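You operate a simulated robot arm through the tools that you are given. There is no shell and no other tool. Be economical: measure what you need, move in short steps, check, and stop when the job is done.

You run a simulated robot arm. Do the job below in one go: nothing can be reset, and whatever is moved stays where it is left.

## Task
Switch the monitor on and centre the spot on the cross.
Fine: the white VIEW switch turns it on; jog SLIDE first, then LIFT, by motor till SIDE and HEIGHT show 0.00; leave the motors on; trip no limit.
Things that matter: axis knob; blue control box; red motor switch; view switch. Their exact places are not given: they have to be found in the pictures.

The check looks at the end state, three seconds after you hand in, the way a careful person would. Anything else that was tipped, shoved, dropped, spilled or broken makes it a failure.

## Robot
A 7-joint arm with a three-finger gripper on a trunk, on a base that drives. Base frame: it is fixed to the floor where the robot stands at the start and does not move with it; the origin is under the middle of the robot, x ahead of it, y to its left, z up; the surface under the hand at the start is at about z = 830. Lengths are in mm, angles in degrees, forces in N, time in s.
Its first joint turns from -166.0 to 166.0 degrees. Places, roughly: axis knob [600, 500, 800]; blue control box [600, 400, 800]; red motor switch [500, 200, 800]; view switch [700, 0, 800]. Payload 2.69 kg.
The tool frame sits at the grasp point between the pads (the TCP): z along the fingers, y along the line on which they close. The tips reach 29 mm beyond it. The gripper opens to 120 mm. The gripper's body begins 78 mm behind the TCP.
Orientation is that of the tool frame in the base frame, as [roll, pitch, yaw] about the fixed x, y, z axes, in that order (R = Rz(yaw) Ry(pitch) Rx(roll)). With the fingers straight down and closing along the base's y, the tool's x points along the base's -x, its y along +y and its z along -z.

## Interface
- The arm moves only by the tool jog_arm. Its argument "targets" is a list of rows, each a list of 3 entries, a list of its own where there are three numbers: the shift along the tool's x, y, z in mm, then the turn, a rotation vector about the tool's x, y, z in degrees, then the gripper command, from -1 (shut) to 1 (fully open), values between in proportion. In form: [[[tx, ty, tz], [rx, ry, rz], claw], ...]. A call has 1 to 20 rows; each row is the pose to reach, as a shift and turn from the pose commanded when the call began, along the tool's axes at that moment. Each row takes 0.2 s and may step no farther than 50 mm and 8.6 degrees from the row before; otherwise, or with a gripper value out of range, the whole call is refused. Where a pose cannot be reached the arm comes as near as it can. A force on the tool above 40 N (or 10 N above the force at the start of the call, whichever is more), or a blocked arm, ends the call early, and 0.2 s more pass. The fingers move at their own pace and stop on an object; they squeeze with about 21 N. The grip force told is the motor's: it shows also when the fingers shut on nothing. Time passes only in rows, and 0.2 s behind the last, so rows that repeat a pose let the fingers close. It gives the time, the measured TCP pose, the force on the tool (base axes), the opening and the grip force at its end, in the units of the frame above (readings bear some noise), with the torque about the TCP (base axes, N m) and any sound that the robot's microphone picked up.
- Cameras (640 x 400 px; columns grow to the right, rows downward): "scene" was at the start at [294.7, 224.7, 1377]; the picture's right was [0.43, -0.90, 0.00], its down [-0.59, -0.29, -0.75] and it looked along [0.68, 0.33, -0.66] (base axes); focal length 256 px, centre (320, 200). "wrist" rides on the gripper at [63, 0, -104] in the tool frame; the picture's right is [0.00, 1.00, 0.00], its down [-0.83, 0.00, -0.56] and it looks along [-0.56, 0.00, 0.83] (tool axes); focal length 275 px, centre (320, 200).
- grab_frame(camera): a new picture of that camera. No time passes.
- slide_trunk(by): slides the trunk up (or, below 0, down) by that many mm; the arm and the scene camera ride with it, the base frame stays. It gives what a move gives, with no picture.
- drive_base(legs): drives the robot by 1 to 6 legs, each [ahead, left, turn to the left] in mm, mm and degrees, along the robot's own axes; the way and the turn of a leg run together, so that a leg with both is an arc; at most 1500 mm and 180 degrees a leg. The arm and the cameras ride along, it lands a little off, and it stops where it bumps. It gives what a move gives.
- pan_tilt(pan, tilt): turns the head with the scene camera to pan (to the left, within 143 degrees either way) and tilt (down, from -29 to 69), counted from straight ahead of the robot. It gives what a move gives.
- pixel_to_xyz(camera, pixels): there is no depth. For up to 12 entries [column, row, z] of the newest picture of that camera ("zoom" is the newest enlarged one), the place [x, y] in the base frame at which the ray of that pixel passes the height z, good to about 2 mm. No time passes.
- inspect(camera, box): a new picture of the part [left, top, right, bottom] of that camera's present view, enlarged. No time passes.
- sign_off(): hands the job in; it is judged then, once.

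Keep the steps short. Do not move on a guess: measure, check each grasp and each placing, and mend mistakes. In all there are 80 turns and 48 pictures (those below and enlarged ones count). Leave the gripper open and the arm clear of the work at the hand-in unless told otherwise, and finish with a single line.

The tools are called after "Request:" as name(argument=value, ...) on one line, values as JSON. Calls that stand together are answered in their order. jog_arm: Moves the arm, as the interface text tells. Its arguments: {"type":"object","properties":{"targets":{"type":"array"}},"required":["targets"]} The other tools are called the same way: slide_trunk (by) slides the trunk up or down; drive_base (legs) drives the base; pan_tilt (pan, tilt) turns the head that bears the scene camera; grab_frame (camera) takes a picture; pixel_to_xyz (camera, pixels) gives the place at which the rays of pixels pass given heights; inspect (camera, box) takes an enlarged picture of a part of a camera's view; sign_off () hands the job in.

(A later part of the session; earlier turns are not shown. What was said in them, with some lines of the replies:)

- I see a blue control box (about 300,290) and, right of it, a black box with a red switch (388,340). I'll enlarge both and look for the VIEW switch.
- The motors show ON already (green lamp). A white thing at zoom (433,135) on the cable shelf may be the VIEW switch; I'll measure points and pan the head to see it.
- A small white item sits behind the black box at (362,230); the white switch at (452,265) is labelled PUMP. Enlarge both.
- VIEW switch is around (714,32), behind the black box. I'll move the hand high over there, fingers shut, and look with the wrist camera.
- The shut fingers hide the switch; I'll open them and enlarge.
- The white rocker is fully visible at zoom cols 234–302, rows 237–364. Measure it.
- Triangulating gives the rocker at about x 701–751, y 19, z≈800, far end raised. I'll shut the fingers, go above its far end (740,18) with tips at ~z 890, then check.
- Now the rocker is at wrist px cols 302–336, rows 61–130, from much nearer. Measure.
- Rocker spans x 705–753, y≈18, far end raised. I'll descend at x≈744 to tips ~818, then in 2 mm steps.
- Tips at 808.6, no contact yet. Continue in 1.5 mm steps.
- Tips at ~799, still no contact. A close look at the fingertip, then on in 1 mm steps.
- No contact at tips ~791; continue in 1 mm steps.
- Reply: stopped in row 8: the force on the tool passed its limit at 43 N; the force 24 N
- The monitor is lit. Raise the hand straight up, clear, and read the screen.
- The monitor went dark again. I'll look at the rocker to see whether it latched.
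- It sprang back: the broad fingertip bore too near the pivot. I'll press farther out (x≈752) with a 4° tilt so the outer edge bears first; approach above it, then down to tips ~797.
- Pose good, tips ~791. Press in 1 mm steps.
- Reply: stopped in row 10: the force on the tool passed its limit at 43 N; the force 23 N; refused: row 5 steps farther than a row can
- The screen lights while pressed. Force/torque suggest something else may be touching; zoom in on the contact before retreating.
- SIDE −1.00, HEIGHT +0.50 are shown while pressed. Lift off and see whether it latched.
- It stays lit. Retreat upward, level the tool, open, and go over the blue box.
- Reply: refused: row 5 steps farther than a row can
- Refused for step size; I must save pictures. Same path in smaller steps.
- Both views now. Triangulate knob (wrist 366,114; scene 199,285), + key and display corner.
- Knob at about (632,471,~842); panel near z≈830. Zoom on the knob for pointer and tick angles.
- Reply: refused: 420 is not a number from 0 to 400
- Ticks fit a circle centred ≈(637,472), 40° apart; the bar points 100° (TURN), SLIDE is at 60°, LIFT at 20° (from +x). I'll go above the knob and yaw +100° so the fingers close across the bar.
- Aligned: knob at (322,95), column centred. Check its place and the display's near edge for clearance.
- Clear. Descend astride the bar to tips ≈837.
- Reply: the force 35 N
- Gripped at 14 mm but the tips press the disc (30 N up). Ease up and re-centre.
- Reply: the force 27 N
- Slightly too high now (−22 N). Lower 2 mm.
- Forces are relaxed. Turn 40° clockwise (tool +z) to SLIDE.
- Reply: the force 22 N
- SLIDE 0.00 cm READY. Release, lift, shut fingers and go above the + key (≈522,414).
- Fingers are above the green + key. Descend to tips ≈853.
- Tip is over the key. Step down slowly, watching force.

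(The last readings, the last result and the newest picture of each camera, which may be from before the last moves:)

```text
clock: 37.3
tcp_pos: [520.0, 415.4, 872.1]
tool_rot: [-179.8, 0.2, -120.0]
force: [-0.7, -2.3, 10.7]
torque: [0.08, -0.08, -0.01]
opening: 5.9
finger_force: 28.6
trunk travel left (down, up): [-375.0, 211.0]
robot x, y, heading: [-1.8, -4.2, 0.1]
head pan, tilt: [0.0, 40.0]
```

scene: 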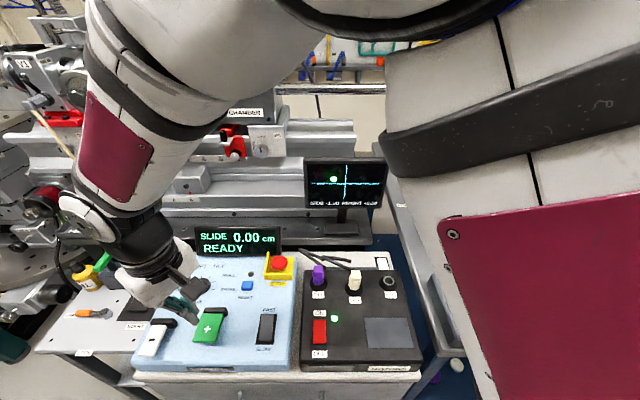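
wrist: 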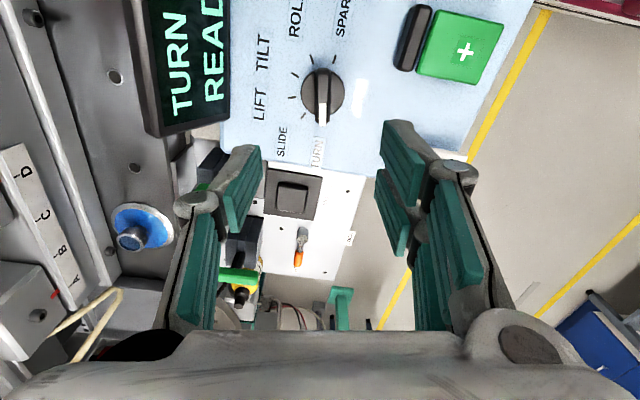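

Force jumped to 10.7 N: key at bottom. Read display and monitor (no time passes).

Request:
inspect(camera="scene", box=[185, 150, 400, 270])

```text
2.98 times, centred on (292, 210) of scene
```

zoom: 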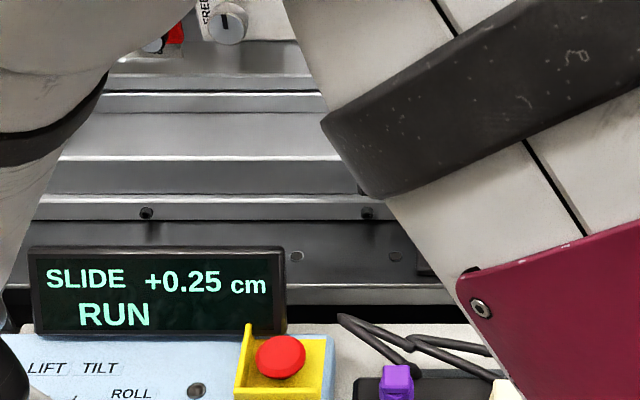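

It runs: +0.25 cm. Release at once and raise to see the monitor.

Request:
jog_arm(targets=[[[0, 0, -8], [0, 0, 0], -1], [[0, 0, -50], [0, 0, 0], -1], [[0, 0, -88], [0, 0, 0], -1]])

Request:
inspect(camera="scene", box=[185, 150, 400, 270])

```text
clock: 38.1
tcp_pos: [521.0, 416.9, 960.3]
tool_rot: [-179.8, 0.0, -120.0]
force: [-0.2, 0.8, -1.1]
torque: [0.02, 0.04, 0.02]
opening: 0.2
finger_force: 29.0
trunk travel left (down, up): [-375.0, 211.0]
robot x, y, heading: [2.3, -0.8, 0.4]
head pan, tilt: [0.0, 40.0]
```

```text
2.98 times, centred on (292, 210) of scene
```

zoom: 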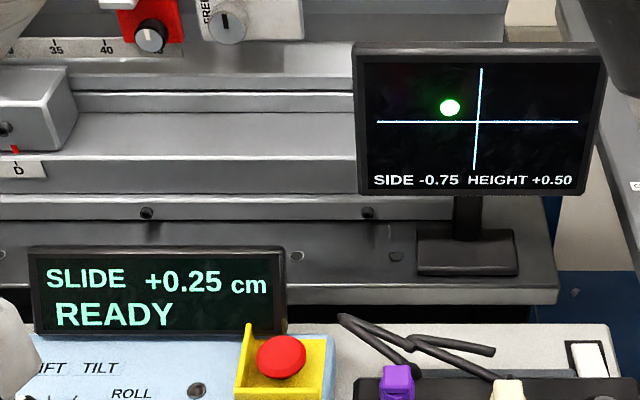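

+0.25 cm moved SIDE to −0.75, so SLIDE must reach +1.00. Repeat the same press once and check the step.

Request:
jog_arm(targets=[[[0, 0, 45], [0, 0, 0], -1], [[0, 0, 80], [0, 0, 0], -1], [[0, 0, 85], [0, 0, 0], -1], [[0, 0, 87], [0, 0, 0], -1], [[0, 0, 88], [0, 0, 0], -1], [[0, 0, 88], [0, 0, 0], -1], [[0, 0, 79], [0, 0, 0], -1]])

Request:
inspect(camera="scene", box=[185, 220, 295, 270])

```text
clock: 39.7
tcp_pos: [521.5, 415.7, 880.4]
tool_rot: [-179.8, 0.1, -120.0]
force: [-0.1, 0.4, 1.5]
torque: [0.06, -0.06, 0.04]
opening: 6.0
finger_force: 28.6
trunk travel left (down, up): [-375.0, 211.0]
robot x, y, heading: [5.9, -1.5, -0.1]
head pan, tilt: [0.0, 40.0]
```

```text
5.82 times, centred on (240, 245) of scene
```

zoom: 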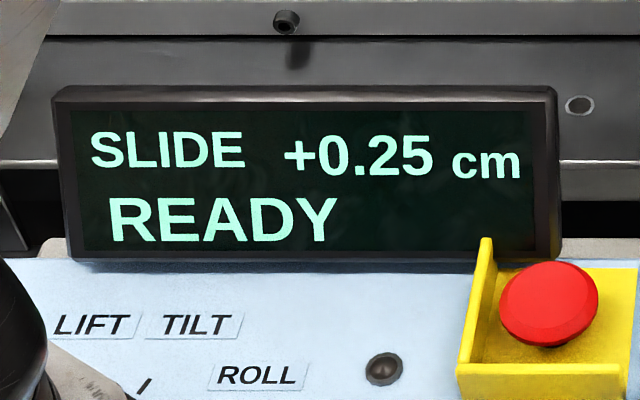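

No step that time (not deep enough). Press from here, ending at 871, and read the force.

Request:
jog_arm(targets=[[[0, 0, 6], [0, 0, 0], -1], [[0, 0, 8], [0, 0, 0], -1], [[0, 0, 9], [0, 0, 0], -1], [[0, 0, 10], [0, 0, 0], -1]])

Request:
jog_arm(targets=[[[0, 0, -10], [0, 0, 0], -1]])

Request:
inspect(camera="scene", box=[185, 220, 295, 270])

```text
clock: 40.7
tcp_pos: [519.8, 416.8, 872.9]
tool_rot: [-179.7, 0.2, -120.0]
force: [0.8, -2.4, 20.4]
torque: [0.14, -0.22, -0.04]
opening: 5.8
finger_force: 28.2
trunk travel left (down, up): [-375.0, 211.0]
robot x, y, heading: [-0.2, -2.7, 0.2]
head pan, tilt: [0.0, 40.0]
```

```text
clock: 41.1
tcp_pos: [520.5, 415.1, 881.1]
tool_rot: [-179.7, 0.0, -119.8]
force: [-1.2, -0.5, 1.1]
torque: [0.03, 0.02, 0.02]
opening: 5.9
finger_force: 28.5
trunk travel left (down, up): [-375.0, 211.0]
robot x, y, heading: [-0.2, -2.1, 0.1]
head pan, tilt: [0.0, 40.0]
```

```text
5.82 times, centred on (240, 245) of scene
```

zoom: 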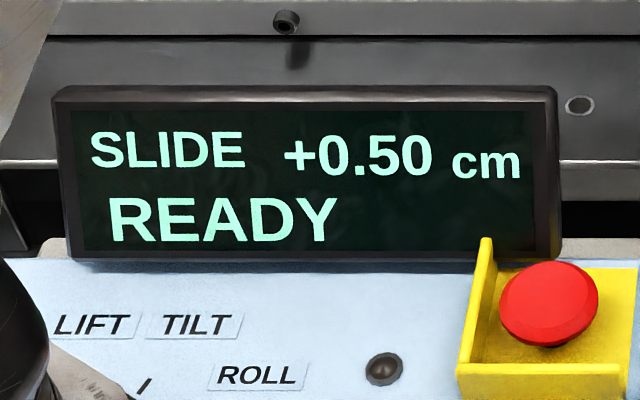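

Each good press gives +0.25. Two more identical presses, then look.

Request:
jog_arm(targets=[[[0, 0, 6], [0, 0, 0], -1], [[0, 0, 8], [0, 0, 0], -1], [[0, 0, 9], [0, 0, 0], -1], [[0, 0, 10], [0, 0, 0], -1]])

Request:
jog_arm(targets=[[[0, 0, -10], [0, 0, 0], -1], [[0, 0, -10], [0, 0, 0], -1]])

Request:
jog_arm(targets=[[[0, 0, 6], [0, 0, 0], -1], [[0, 0, 8], [0, 0, 0], -1], [[0, 0, 9], [0, 0, 0], -1], [[0, 0, 10], [0, 0, 0], -1]])

Request:
jog_arm(targets=[[[0, 0, -10], [0, 0, 0], -1], [[0, 0, -50], [0, 0, 0], -1], [[0, 0, -90], [0, 0, 0], -1]])

Request:
inspect(camera="scene", box=[185, 150, 400, 270])

```text
clock: 42.1
tcp_pos: [519.9, 414.8, 872.4]
tool_rot: [-179.9, 0.2, -120.0]
force: [-1.7, -3.4, 18.5]
torque: [0.09, -0.14, 0.01]
opening: 6.4
finger_force: 28.0
trunk travel left (down, up): [-375.0, 211.0]
robot x, y, heading: [1.5, -2.9, -0.2]
head pan, tilt: [0.0, 40.0]
```

```text
clock: 42.7
tcp_pos: [520.1, 415.5, 880.4]
tool_rot: [-179.9, 0.0, -120.0]
force: [0.1, 0.0, -0.4]
torque: [-0.02, -0.02, -0.01]
opening: 0.0
finger_force: 28.7
trunk travel left (down, up): [-375.0, 211.0]
robot x, y, heading: [-2.7, 1.5, -0.1]
head pan, tilt: [0.0, 40.0]
```

```text
clock: 43.7
tcp_pos: [520.2, 415.8, 872.4]
tool_rot: [-179.7, 0.2, -119.9]
force: [0.4, -3.5, 21.0]
torque: [0.16, -0.24, -0.06]
opening: 5.9
finger_force: 28.6
trunk travel left (down, up): [-375.0, 211.0]
robot x, y, heading: [-0.9, -0.5, 0.0]
head pan, tilt: [0.0, 40.0]
```

```text
clock: 44.5
tcp_pos: [518.6, 415.2, 960.9]
tool_rot: [-179.8, 0.1, -119.8]
force: [0.2, 0.0, 0.1]
torque: [0.0, 0.02, 0.02]
opening: 0.0
finger_force: 28.6
trunk travel left (down, up): [-375.0, 211.0]
robot x, y, heading: [-1.4, 1.3, -0.0]
head pan, tilt: [0.0, 40.0]
```

```text
2.98 times, centred on (292, 210) of scene
```

zoom: 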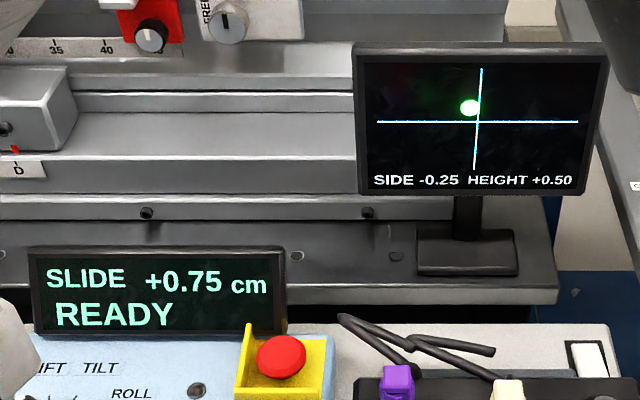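

SIDE −0.25 left: one press missed. One more, slightly deeper.

Request:
jog_arm(targets=[[[0, 0, 45], [0, 0, 0], -1], [[0, 0, 79], [0, 0, 0], -1], [[0, 0, 80], [0, 0, 0], -1], [[0, 0, 86], [0, 0, 0], -1], [[0, 0, 88], [0, 0, 0], -1], [[0, 0, 89], [0, 0, 0], -1], [[0, 0, 90.2], [0, 0, 0], -1]])

Request:
jog_arm(targets=[[[0, 0, -10], [0, 0, 0], -1], [[0, 0, -50], [0, 0, 0], -1], [[0, 0, -90], [0, 0, 0], -1]])

Request:
inspect(camera="scene", box=[185, 150, 400, 270])

```text
clock: 46.1
tcp_pos: [519.5, 416.9, 871.6]
tool_rot: [-179.8, 0.2, -119.9]
force: [-2.8, 0.0, 16.3]
torque: [0.19, -0.1, -0.02]
opening: 6.2
finger_force: 28.1
trunk travel left (down, up): [-375.0, 211.0]
robot x, y, heading: [-2.0, 5.3, -0.1]
head pan, tilt: [0.0, 40.0]
```

```text
clock: 46.9
tcp_pos: [518.8, 416.8, 960.5]
tool_rot: [-179.8, 0.0, -120.0]
force: [0.8, -0.3, 0.5]
torque: [0.0, 0.0, 0.01]
opening: 0.0
finger_force: 28.7
trunk travel left (down, up): [-375.0, 211.0]
robot x, y, heading: [-1.4, 1.2, -0.0]
head pan, tilt: [0.0, 40.0]
```

```text
2.98 times, centred on (292, 210) of scene
```

zoom: 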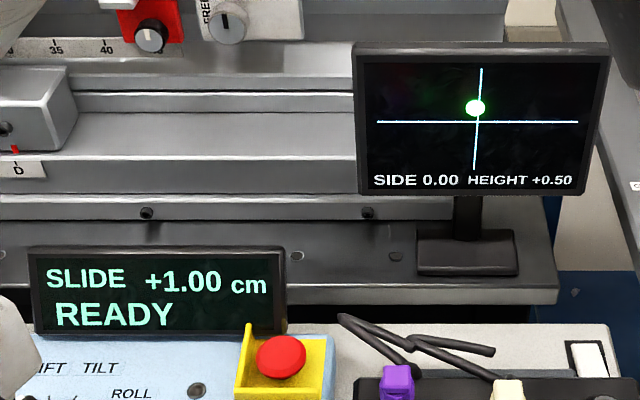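

SIDE 0.00, SLIDE +1.00. Go back to the knob (same place, same yaw) and regrip its bar.

Request:
jog_arm(targets=[[[-36, -24, 0], [0, 0, 0], -0.3], [[-72, -47, 0], [0, 0, 0], 0], [[-107, -71, 0], [0, 0, 0], 0], [[-107, -71, 30], [0, 0, 0], 0], [[-107, -71, 60], [0, 0, 0], 0], [[-107, -71, 80], [0, 0, 0], 0], [[-107, -71, 87], [0, 0, 0], 0], [[-107, -71, 90], [0, 0, 0], 0]])

Request:
jog_arm(targets=[[[0, 0, 0], [0, 0, 0], -0.5], [[0, 0, 0], [0, 0, 0], -1], [[0, 0, 0], [0, 0, 0], -1], [[0, 0, 0], [0, 0, 0], -1]])

```text
clock: 48.7
tcp_pos: [636.6, 473.1, 871.1]
tool_rot: [-179.8, 0.2, -120.0]
force: [0.6, 0.0, -0.5]
torque: [-0.01, -0.03, 0.0]
opening: 60.0
finger_force: 0.1
trunk travel left (down, up): [-375.0, 211.0]
robot x, y, heading: [0.4, -2.2, 0.2]
head pan, tilt: [0.0, 40.0]
```

```text
clock: 49.7
tcp_pos: [636.9, 472.1, 871.3]
tool_rot: [-179.9, 0.1, -120.0]
force: [5.8, -3.1, -1.8]
torque: [-0.05, -0.17, -0.04]
opening: 13.8
finger_force: 40.4
trunk travel left (down, up): [-375.0, 211.0]
robot x, y, heading: [-2.0, 0.6, 0.1]
head pan, tilt: [0.0, 40.0]
```

Good grip, low force. Turn 40° clockwise to LIFT.

Request:
jog_arm(targets=[[[0, 0, 0], [0, 0, 6], -1], [[0, 0, 0], [0, 0, 12], -1], [[0, 0, 0], [0, 0, 18], -1], [[0, 0, 0], [0, 0, 24], -1], [[0, 0, 0], [0, 0, 30], -1], [[0, 0, 0], [0, 0, 36], -1], [[0, 0, 0], [0, 0, 40], -1], [[0, 0, 0], [0, 0, 40], -1]])

Request:
jog_arm(targets=[[[0, 0, 0], [0, 0, 0], -0.3], [[0, 0, 0], [0, 0, 0], 0], [[0, 0, -1], [0, 0, 0], 0], [[0, 0, -40], [0, 0, 0], 0], [[0, 0, -80], [0, 0, 0], 0], [[0, 0, -90], [0, 0, 0], 0]])

```text
clock: 51.5
tcp_pos: [637.1, 471.2, 872.4]
tool_rot: [-179.9, 0.2, -160.1]
force: [22.7, -14.6, 2.4]
torque: [-0.52, 0.0, 0.01]
opening: 13.8
finger_force: 40.5
trunk travel left (down, up): [-375.0, 211.0]
robot x, y, heading: [0.2, -4.4, 0.1]
head pan, tilt: [0.0, 40.0]
```

```text
clock: 52.9
tcp_pos: [635.7, 474.1, 963.1]
tool_rot: [-179.9, 0.3, -160.1]
force: [-0.2, 0.6, -0.7]
torque: [0.02, 0.05, 0.04]
opening: 60.0
finger_force: 0.0
trunk travel left (down, up): [-375.0, 211.0]
robot x, y, heading: [3.0, 2.2, -0.0]
head pan, tilt: [0.0, 40.0]
```

Now locate the − key; calibrate against the known + press point.

Request:
pixel_to_xyz(camera="scene", pixels=[[207, 337, 847], [208, 327, 847], [152.6, 341, 847], [149, 349, 847], [147, 355, 847], [161, 325, 847]])

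Request:
inspect(camera="scene", box=[120, 220, 300, 370])

```text
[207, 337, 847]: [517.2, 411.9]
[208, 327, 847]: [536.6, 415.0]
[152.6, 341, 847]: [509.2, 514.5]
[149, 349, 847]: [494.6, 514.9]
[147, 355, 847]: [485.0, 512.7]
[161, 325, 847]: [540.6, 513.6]
```

```text
2.67 times, centred on (210, 295) of scene
```

zoom: 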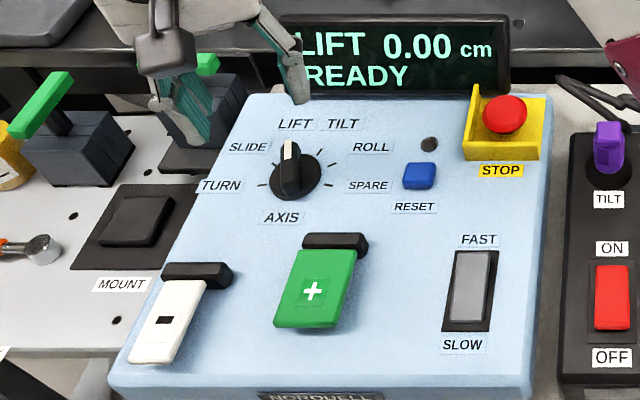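

LIFT 0.00 READY. Move shut fingers over the − key's near half (≈498,514), descend to just above.

Request:
jog_arm(targets=[[[39, 29, 0], [0, 0, 0], -0.3], [[77, 58, 0], [0, 0, 0], -1], [[115.7, 87.3, 0], [0, 0, 0], -1], [[115.7, 87.3, 0], [0, 0, 0], -1], [[115.7, 87.3, 40], [0, 0, 0], -1], [[115.7, 87.3, 70], [0, 0, 0], -1], [[115.7, 87.3, 80], [0, 0, 0], -1]])

Request:
jog_arm(targets=[[[0, 0, 2], [0, 0, 0], -1], [[0, 0, 4], [0, 0, 0], -1]])

Request:
jog_arm(targets=[[[0, 0, 1.5], [0, 0, 0], -1], [[0, 0, 3], [0, 0, 0], -1]])

```text
clock: 54.5
tcp_pos: [497.4, 514.8, 880.4]
tool_rot: [180.0, 0.3, -160.0]
force: [0.1, 0.0, 0.0]
torque: [0.0, 0.03, 0.02]
opening: 0.1
finger_force: 20.4
trunk travel left (down, up): [-375.0, 211.0]
robot x, y, heading: [-2.5, -0.8, 0.1]
head pan, tilt: [0.0, 40.0]
```

```text
clock: 55.1
tcp_pos: [496.2, 515.1, 877.5]
tool_rot: [-180.0, 0.2, -160.0]
force: [0.0, 0.5, 3.3]
torque: [0.03, -0.03, -0.06]
opening: 0.1
finger_force: 29.2
trunk travel left (down, up): [-375.0, 211.0]
robot x, y, heading: [-2.7, -3.8, -0.3]
head pan, tilt: [0.0, 40.0]
```

```text
clock: 55.7
tcp_pos: [497.2, 515.4, 874.0]
tool_rot: [179.9, 0.3, -160.0]
force: [-1.3, 0.4, 9.8]
torque: [0.06, -0.18, 0.03]
opening: 0.1
finger_force: 28.7
trunk travel left (down, up): [-375.0, 211.0]
robot x, y, heading: [-0.2, 2.7, 0.1]
head pan, tilt: [0.0, 40.0]
```

9.8 N, possibly tripped. Release, raise and look at both displays.

Request:
jog_arm(targets=[[[0, 0, -7], [0, 0, 0], -1], [[0, 0, -47], [0, 0, 0], -1], [[0, 0, -87], [0, 0, 0], -1]])

Request:
inspect(camera="scene", box=[185, 150, 400, 270])

```text
clock: 56.5
tcp_pos: [495.0, 513.7, 960.8]
tool_rot: [-180.0, 0.2, -160.0]
force: [0.8, 0.0, 0.3]
torque: [-0.04, 0.03, 0.04]
opening: 0.4
finger_force: 29.0
trunk travel left (down, up): [-375.0, 211.0]
robot x, y, heading: [-1.0, -0.9, -0.1]
head pan, tilt: [0.0, 40.0]
```

```text
2.98 times, centred on (292, 210) of scene
```

zoom: 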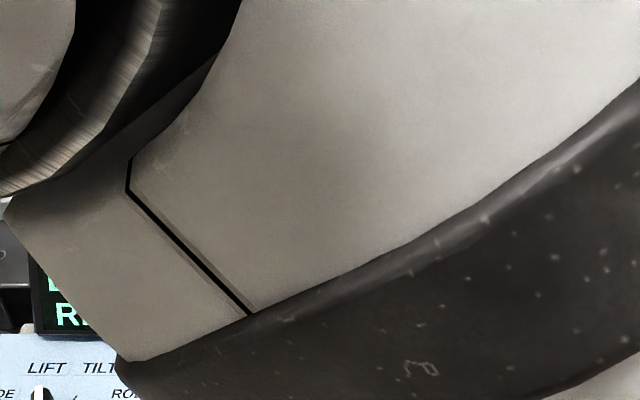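

The arm blocks the view. Move to the earlier wrist-camera viewpoint, yaw back to 180, fingers open, and read from there.

Request:
jog_arm(targets=[[[0, 0, -40], [0, 0, 0], -1], [[0, 0, -80], [0, 0, 0], -0.5], [[-8, -38, -102], [0, 0, 5], 0], [[-16, -78, -102], [0, 0, 10], 1], [[-24, -118, -102], [0, 0, 15], 1], [[-32, -158, -102], [0, 0, 20], 1], [[-38.8, -194.5, -102], [0, 0, 20], 1], [[-38.8, -194.5, -102], [0, 0, 20], 1]])

Request:
grab_frame(camera="wrist")

```text
clock: 58.3
tcp_pos: [599.1, 345.4, 1064.0]
tool_rot: [179.9, 0.2, 180.0]
force: [-0.4, -0.9, 1.3]
torque: [-0.03, 0.0, 0.0]
opening: 120.2
finger_force: 0.0
trunk travel left (down, up): [-375.0, 211.0]
robot x, y, heading: [0.4, 1.5, 0.4]
head pan, tilt: [0.0, 40.0]
```

```text
3 pictures are left
```

wrist: 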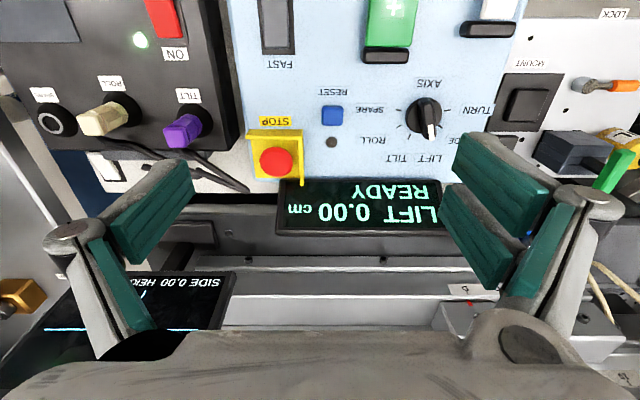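

LIFT still 0.00: that press was too light. Go back above the − key (yaw kept), and press deeper, reading the force.

Request:
jog_arm(targets=[[[25, 41, 0], [0, 0, 0], 0], [[50, 82, 0], [0, 0, 0], -1], [[75, 123, 10], [0, 0, 0], -1], [[103, 160, 22], [0, 0, 0], -1], [[103, 169.5, 62], [0, 0, 0], -1], [[103, 169.5, 102], [0, 0, 0], -1], [[103, 169.5, 142], [0, 0, 0], -1], [[103, 169.5, 172], [0, 0, 0], -1], [[103, 169.5, 182], [0, 0, 0], -1]])

Request:
jog_arm(targets=[[[0, 0, 5], [0, 0, 0], -1], [[0, 0, 7], [0, 0, 0], -1], [[0, 0, 8.5], [0, 0, 0], -1], [[0, 0, 9.5], [0, 0, 0], -1]])

```text
clock: 60.3
tcp_pos: [496.5, 515.4, 881.7]
tool_rot: [180.0, 0.2, 179.9]
force: [-0.9, 0.0, -1.2]
torque: [0.04, -0.04, 0.0]
opening: 0.0
finger_force: 20.9
trunk travel left (down, up): [-375.0, 211.0]
robot x, y, heading: [-0.9, 4.1, 0.3]
head pan, tilt: [0.0, 40.0]
```

```text
clock: 61.3
tcp_pos: [496.0, 516.2, 874.5]
tool_rot: [179.9, 0.4, 179.9]
force: [-1.2, -9.6, 39.8]
torque: [-0.12, -0.79, -0.21]
opening: 0.1
finger_force: 21.0
trunk travel left (down, up): [-375.0, 211.0]
robot x, y, heading: [-4.0, -3.0, -0.1]
head pan, tilt: [0.0, 40.0]
```

39.8 N: the key is firmly down. Release and go view.

Request:
jog_arm(targets=[[[0, 0, -8], [0, 0, 0], -1], [[0, 0, -48], [0, 0, 0], -1], [[0, 0, -90], [0, 0, 0], -1], [[0, 0, -130], [0, 0, 0], -1], [[0, 0, -170], [0, 0, 0], -0.5], [[-20, -41, -182], [0, 0, 0], 0], [[-45, -82, -182], [0, 0, 0], 1], [[-70, -123, -182], [0, 0, 0], 1], [[-90, -160, -182], [0, 0, 0], 1], [[-98, -170, -182], [0, 0, 0], 1]])

Request:
inspect(camera="wrist", box=[40, 130, 460, 390])

```text
clock: 63.5
tcp_pos: [593.1, 345.5, 1053.7]
tool_rot: [-179.9, 0.2, -180.0]
force: [0.3, 0.3, -0.1]
torque: [0.04, 0.02, 0.02]
opening: 120.2
finger_force: 0.1
trunk travel left (down, up): [-375.0, 211.0]
robot x, y, heading: [0.1, -0.9, 0.2]
head pan, tilt: [0.0, 40.0]
```

```text
1.52 times, centred on (250, 260) of wrist
```

zoom: 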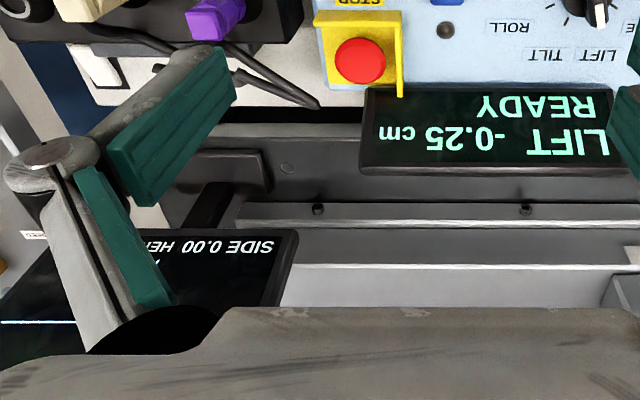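

LIFT −0.25, READY, SIDE 0.00. Repeat the identical press once more.

Request:
jog_arm(targets=[[[25, 41, 0], [0, 0, 0], 0], [[50, 82, 0], [0, 0, 0], -1], [[75, 123, 0], [0, 0, 0], -1], [[98, 161, 10], [0, 0, 0], -1], [[98, 170, 52], [0, 0, 0], -1], [[98, 170, 94], [0, 0, 0], -1], [[98, 170, 136], [0, 0, 0], -1], [[98, 170, 163], [0, 0, 0], -1], [[98, 170, 172.5], [0, 0, 0], -1]])

Request:
jog_arm(targets=[[[0, 0, 5], [0, 0, 0], -1], [[0, 0, 7], [0, 0, 0], -1], [[0, 0, 8.5], [0, 0, 0], -1], [[0, 0, 9.5], [0, 0, 0], -1]])

```text
clock: 65.5
tcp_pos: [497.4, 515.3, 881.3]
tool_rot: [179.8, 0.3, -180.0]
force: [-0.8, -0.7, 0.8]
torque: [0.0, -0.02, 0.0]
opening: 5.9
finger_force: 28.3
trunk travel left (down, up): [-375.0, 211.0]
robot x, y, heading: [-1.8, -4.1, -0.1]
head pan, tilt: [0.0, 40.0]
```

```text
clock: 66.7
tcp_pos: [497.0, 516.3, 875.4]
tool_rot: [179.8, 0.3, 180.0]
force: [-5.0, -7.5, 18.5]
torque: [-0.16, -0.25, -0.14]
opening: 0.0
finger_force: 28.5
trunk travel left (down, up): [-375.0, 211.0]
robot x, y, heading: [3.7, -2.3, 0.1]
head pan, tilt: [0.0, 40.0]
stopped in row 4: the force on the tool passed its limit at 41 N (the readings are from after the stop); the commanded pose is now the measured one
```

Same hard press. Release and retreat to the pose from which the scene camera saw both screens; open fingers and look.

Request:
jog_arm(targets=[[[0, 0, -8], [0, 0, 0], -1], [[0, 0, -48], [0, 0, 0], -1], [[0, 0, -90], [0, 0, 0], -1], [[0, 0, -130], [0, 0, 0], -1], [[0, 0, -170], [0, 0, 0], -0.5], [[-30, -29, -186], [0, 0, 0], 0], [[-62, -60, -187], [0, 0, 0], 1], [[-94, -90, -187], [0, 0, 0], 1], [[-102, -99, -187], [0, 0, 0], 1], [[-102, -99, -187], [0, 0, 0], 1]])

Request:
inspect(camera="scene", box=[185, 150, 400, 285])

```text
clock: 68.9
tcp_pos: [599.2, 417.8, 1060.2]
tool_rot: [179.9, 0.2, -180.0]
force: [-0.2, -0.1, -0.2]
torque: [-0.03, 0.01, 0.01]
opening: 119.9
finger_force: 0.1
trunk travel left (down, up): [-375.0, 211.0]
robot x, y, heading: [-3.4, -1.9, -0.0]
head pan, tilt: [0.0, 40.0]
```

```text
2.96 times, centred on (292, 218) of scene
```

zoom: 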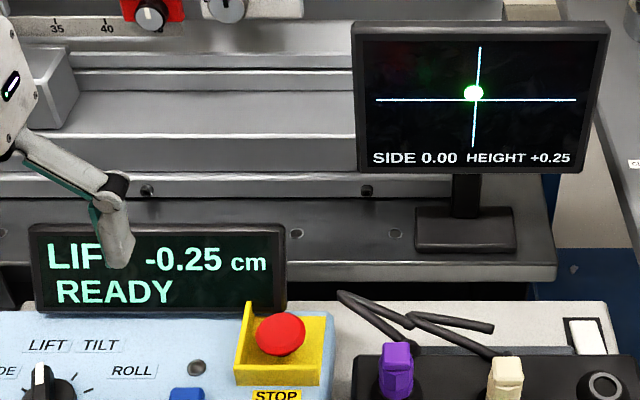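

HEIGHT +0.25: sign right, but that press missed. The flat tip bears near the hinge side; I'll tilt the tool −6° so it bears nearer the key's free end, going first to light contact.

Request:
jog_arm(targets=[[[30, 28, 0], [0, 0, 0], 0], [[62, 56, 0], [0, -2, 0], -1], [[90, 84, 0], [0, -4, 0], -1], [[106, 97, 10], [0, -6, 0], -1], [[106, 97, 55], [0, -6, 0], -1], [[106, 97, 100], [0, -6, 0], -1], [[106, 97, 140], [0, -6, 0], -1], [[106, 97, 170], [0, -6, 0], -1], [[106, 97, 177], [0, -6, 0], -1]])

Request:
jog_arm(targets=[[[0, 0, 1.5], [0, 0, 0], -1], [[0, 0, 3], [0, 0, 0], -1]])

Request:
jog_arm(targets=[[[0, 0, 1], [0, 0, 0], -1], [[0, 0, 2], [0, 0, 0], -1]])

```text
clock: 70.9
tcp_pos: [494.3, 514.2, 883.0]
tool_rot: [179.8, 6.3, -179.9]
force: [-0.3, 0.0, 0.7]
torque: [0.01, -0.02, -0.01]
opening: 0.0
finger_force: 20.5
trunk travel left (down, up): [-375.0, 211.0]
robot x, y, heading: [-1.6, 0.6, -0.0]
head pan, tilt: [0.0, 40.0]
```

```text
clock: 71.5
tcp_pos: [494.0, 515.6, 880.7]
tool_rot: [179.9, 6.3, -179.9]
force: [0.0, 0.0, 0.7]
torque: [-0.01, 0.02, 0.05]
opening: 0.2
finger_force: 21.4
trunk travel left (down, up): [-375.0, 211.0]
robot x, y, heading: [-1.3, -1.3, -0.2]
head pan, tilt: [0.0, 40.0]
```

```text
clock: 72.1
tcp_pos: [493.6, 514.6, 877.8]
tool_rot: [179.8, 6.3, -180.0]
force: [-0.2, 0.6, 0.6]
torque: [0.0, -0.01, 0.0]
opening: 0.1
finger_force: 20.7
trunk travel left (down, up): [-375.0, 211.0]
robot x, y, heading: [1.4, -2.2, -0.1]
head pan, tilt: [0.0, 40.0]
```

Not touching yet at 878. One more small step.

Request:
jog_arm(targets=[[[0, 0, 1.2], [0, 0, 0], -1]])

```text
clock: 72.5
tcp_pos: [494.0, 514.5, 876.7]
tool_rot: [179.8, 6.2, -179.9]
force: [-0.1, -0.2, 0.6]
torque: [0.03, -0.02, -0.01]
opening: 0.0
finger_force: 20.5
trunk travel left (down, up): [-375.0, 211.0]
robot x, y, heading: [2.2, -2.7, 0.1]
head pan, tilt: [0.0, 40.0]
```

Request:
jog_arm(targets=[[[0, 0, 1.2], [0, 0, 0], -1]])

```text
clock: 72.9
tcp_pos: [493.0, 515.1, 875.7]
tool_rot: [179.8, 6.2, 179.9]
force: [-0.3, -0.1, 0.7]
torque: [0.01, 0.01, -0.01]
opening: 6.0
finger_force: 28.9
trunk travel left (down, up): [-375.0, 211.0]
robot x, y, heading: [-0.2, -0.3, -0.0]
head pan, tilt: [0.0, 40.0]
```

Request:
jog_arm(targets=[[[0, 0, 1.2], [0, 0, 0], -1]])

```text
clock: 73.3
tcp_pos: [494.4, 513.8, 874.6]
tool_rot: [179.8, 6.2, 179.9]
force: [-1.6, -1.4, 3.6]
torque: [-0.02, -0.02, 0.01]
opening: 6.1
finger_force: 28.9
trunk travel left (down, up): [-375.0, 211.0]
robot x, y, heading: [-1.9, 0.2, 0.1]
head pan, tilt: [0.0, 40.0]
```

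Light contact (3.6 N). Now the press: 5 mm more, held briefly, then release.

Request:
jog_arm(targets=[[[0, 0, 2], [0, 0, 0], -1], [[0, 0, 3.5], [0, 0, 0], -1], [[0, 0, 4.6], [0, 0, 0], -1], [[0, 0, 4.6], [0, 0, 0], -1]])

Request:
jog_arm(targets=[[[0, 0, -10], [0, 0, 0], -1]])

```text
clock: 74.3
tcp_pos: [495.3, 515.7, 871.9]
tool_rot: [179.6, 6.4, -180.0]
force: [-7.7, -6.5, 30.0]
torque: [-0.05, -0.6, -0.16]
opening: 0.0
finger_force: 29.1
trunk travel left (down, up): [-375.0, 211.0]
robot x, y, heading: [0.6, 0.0, -0.1]
head pan, tilt: [0.0, 40.0]
```

```text
clock: 74.7
tcp_pos: [494.1, 513.7, 879.6]
tool_rot: [179.9, 6.3, 180.0]
force: [0.5, -0.7, 1.0]
torque: [-0.01, 0.01, -0.01]
opening: 0.0
finger_force: 28.5
trunk travel left (down, up): [-375.0, 211.0]
robot x, y, heading: [0.8, 1.6, -0.1]
head pan, tilt: [0.0, 40.0]
```

30 N held steadily. Retreat to the clear pose, level, open, and use the last picture.

Request:
jog_arm(targets=[[[0, 0, -40], [0, 0, 0], -1], [[-4, 0, -85], [0, 0, 0], -1], [[-10, 0, -130], [0, 2, 0], -1], [[-20, 0, -171], [0, 4, 0], -0.5], [[-50, -25, -171], [0, 6, 0], 0], [[-85, -55, -171], [0, 6, 0], 1], [[-112, -85, -171], [0, 6, 0], 1], [[-123, -97, -171], [0, 6, 0], 1], [[-123, -97, -171], [0, 6, 0], 1]])

Request:
inspect(camera="scene", box=[185, 150, 400, 285])

```text
clock: 76.7
tcp_pos: [599.3, 417.3, 1063.7]
tool_rot: [179.9, 0.2, -179.9]
force: [0.2, 0.5, 0.4]
torque: [0.0, 0.03, 0.03]
opening: 120.3
finger_force: 0.0
trunk travel left (down, up): [-375.0, 211.0]
robot x, y, heading: [1.3, -1.5, -0.2]
head pan, tilt: [0.0, 40.0]
```

```text
2.96 times, centred on (292, 218) of scene
```

zoom: 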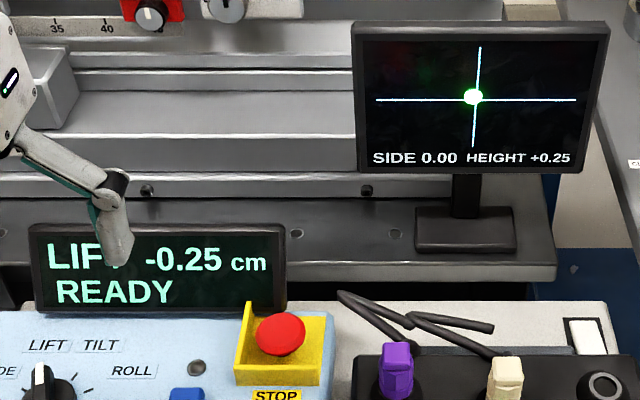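

The spot has crept down from about row 93 to 96 (line at 100): motion is continuous while the key is held, and the readout rounds to 0.25. About 0.13 remains; the last press moved about 0.12. Repeat exactly the same press: go back to light contact first.

Request:
jog_arm(targets=[[[30, 28, 0], [0, 0, 0], 0], [[62, 56, 0], [0, -2, 0], -1], [[90, 84, 0], [0, -4, 0], -1], [[105.5, 97, 10], [0, -6, 0], -1], [[105.5, 97, 55], [0, -6, 0], -1], [[105.5, 97, 100], [0, -6, 0], -1], [[105.5, 97, 140], [0, -6, 0], -1], [[105.5, 97, 172], [0, -6, 0], -1], [[105.5, 97, 183], [0, -6, 0], -1], [[105.5, 97, 187], [0, -6, 0], -1]])

```text
clock: 78.9
tcp_pos: [492.7, 515.4, 875.6]
tool_rot: [179.7, 6.2, 180.0]
force: [0.0, 0.3, 1.6]
torque: [0.02, 0.0, -0.02]
opening: 5.9
finger_force: 28.4
trunk travel left (down, up): [-375.0, 211.0]
robot x, y, heading: [-2.2, -2.7, 0.2]
head pan, tilt: [0.0, 40.0]
```

Request:
jog_arm(targets=[[[0, 0, 1], [0, 0, 0], -1]])

```text
clock: 79.3
tcp_pos: [492.8, 515.1, 874.9]
tool_rot: [179.8, 6.4, -180.0]
force: [-1.2, 1.3, 2.5]
torque: [0.0, -0.05, 0.03]
opening: 6.2
finger_force: 29.2
trunk travel left (down, up): [-375.0, 211.0]
robot x, y, heading: [-0.5, 0.8, -0.0]
head pan, tilt: [0.0, 40.0]
```

Same light contact as before. Same press profile, then release.

Request:
jog_arm(targets=[[[0, 0, 2], [0, 0, 0], -1], [[0, 0, 3.5], [0, 0, 0], -1], [[0, 0, 4.8], [0, 0, 0], -1], [[0, 0, 4.8], [0, 0, 0], -1]])

Request:
jog_arm(targets=[[[0, 0, -10], [0, 0, 0], -1]])

```text
clock: 80.3
tcp_pos: [492.2, 514.3, 871.2]
tool_rot: [179.8, 6.4, -180.0]
force: [-3.5, -0.9, 24.6]
torque: [0.03, -0.51, 0.03]
opening: 0.0
finger_force: 28.7
trunk travel left (down, up): [-375.0, 211.0]
robot x, y, heading: [-1.8, -0.4, -0.4]
head pan, tilt: [0.0, 40.0]
```

```text
clock: 80.7
tcp_pos: [492.4, 512.7, 877.5]
tool_rot: [180.0, 6.3, 180.0]
force: [0.8, 0.0, 0.9]
torque: [-0.01, 0.0, 0.0]
opening: 0.0
finger_force: 28.3
trunk travel left (down, up): [-375.0, 211.0]
robot x, y, heading: [-0.6, -4.4, -0.1]
head pan, tilt: [0.0, 40.0]
```

The press matched the last one (25 N). Retreat clear with the gripper open.

Request:
jog_arm(targets=[[[0, 0, -40], [0, 0, 0], -1], [[-4, 0, -85], [0, 0, 0], -1], [[-10, 0, -130], [0, 2, 0], -1], [[-20, 0, -171], [0, 4, 0], -0.5], [[-50, -25, -171], [0, 6, 0], 0], [[-85, -55, -171], [0, 6, 0], 1], [[-112, -85, -171], [0, 6, 0], 1], [[-123, -97, -171], [0, 6, 0], 1], [[-123, -97, -171], [0, 6, 0], 1]])

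```text
clock: 82.7
tcp_pos: [595.1, 414.8, 1063.4]
tool_rot: [179.8, 0.3, 180.0]
force: [0.1, 0.4, 0.1]
torque: [-0.02, 0.0, 0.0]
opening: 120.1
finger_force: 0.0
trunk travel left (down, up): [-375.0, 211.0]
robot x, y, heading: [0.8, 1.3, -0.0]
head pan, tilt: [0.0, 40.0]
```

The arm is clear and the gripper open; hand in.

Request:
sign_off()

```text
The job is handed in.
```

Handed in: the monitor is on, the motors were left on, SIDE last read 0.00 and no limit showed; HEIGHT last read +0.25, and one more LIFT − press I judged enough to bring it to 0.00 came after my last picture, so HEIGHT 0.00 is unconfirmed.
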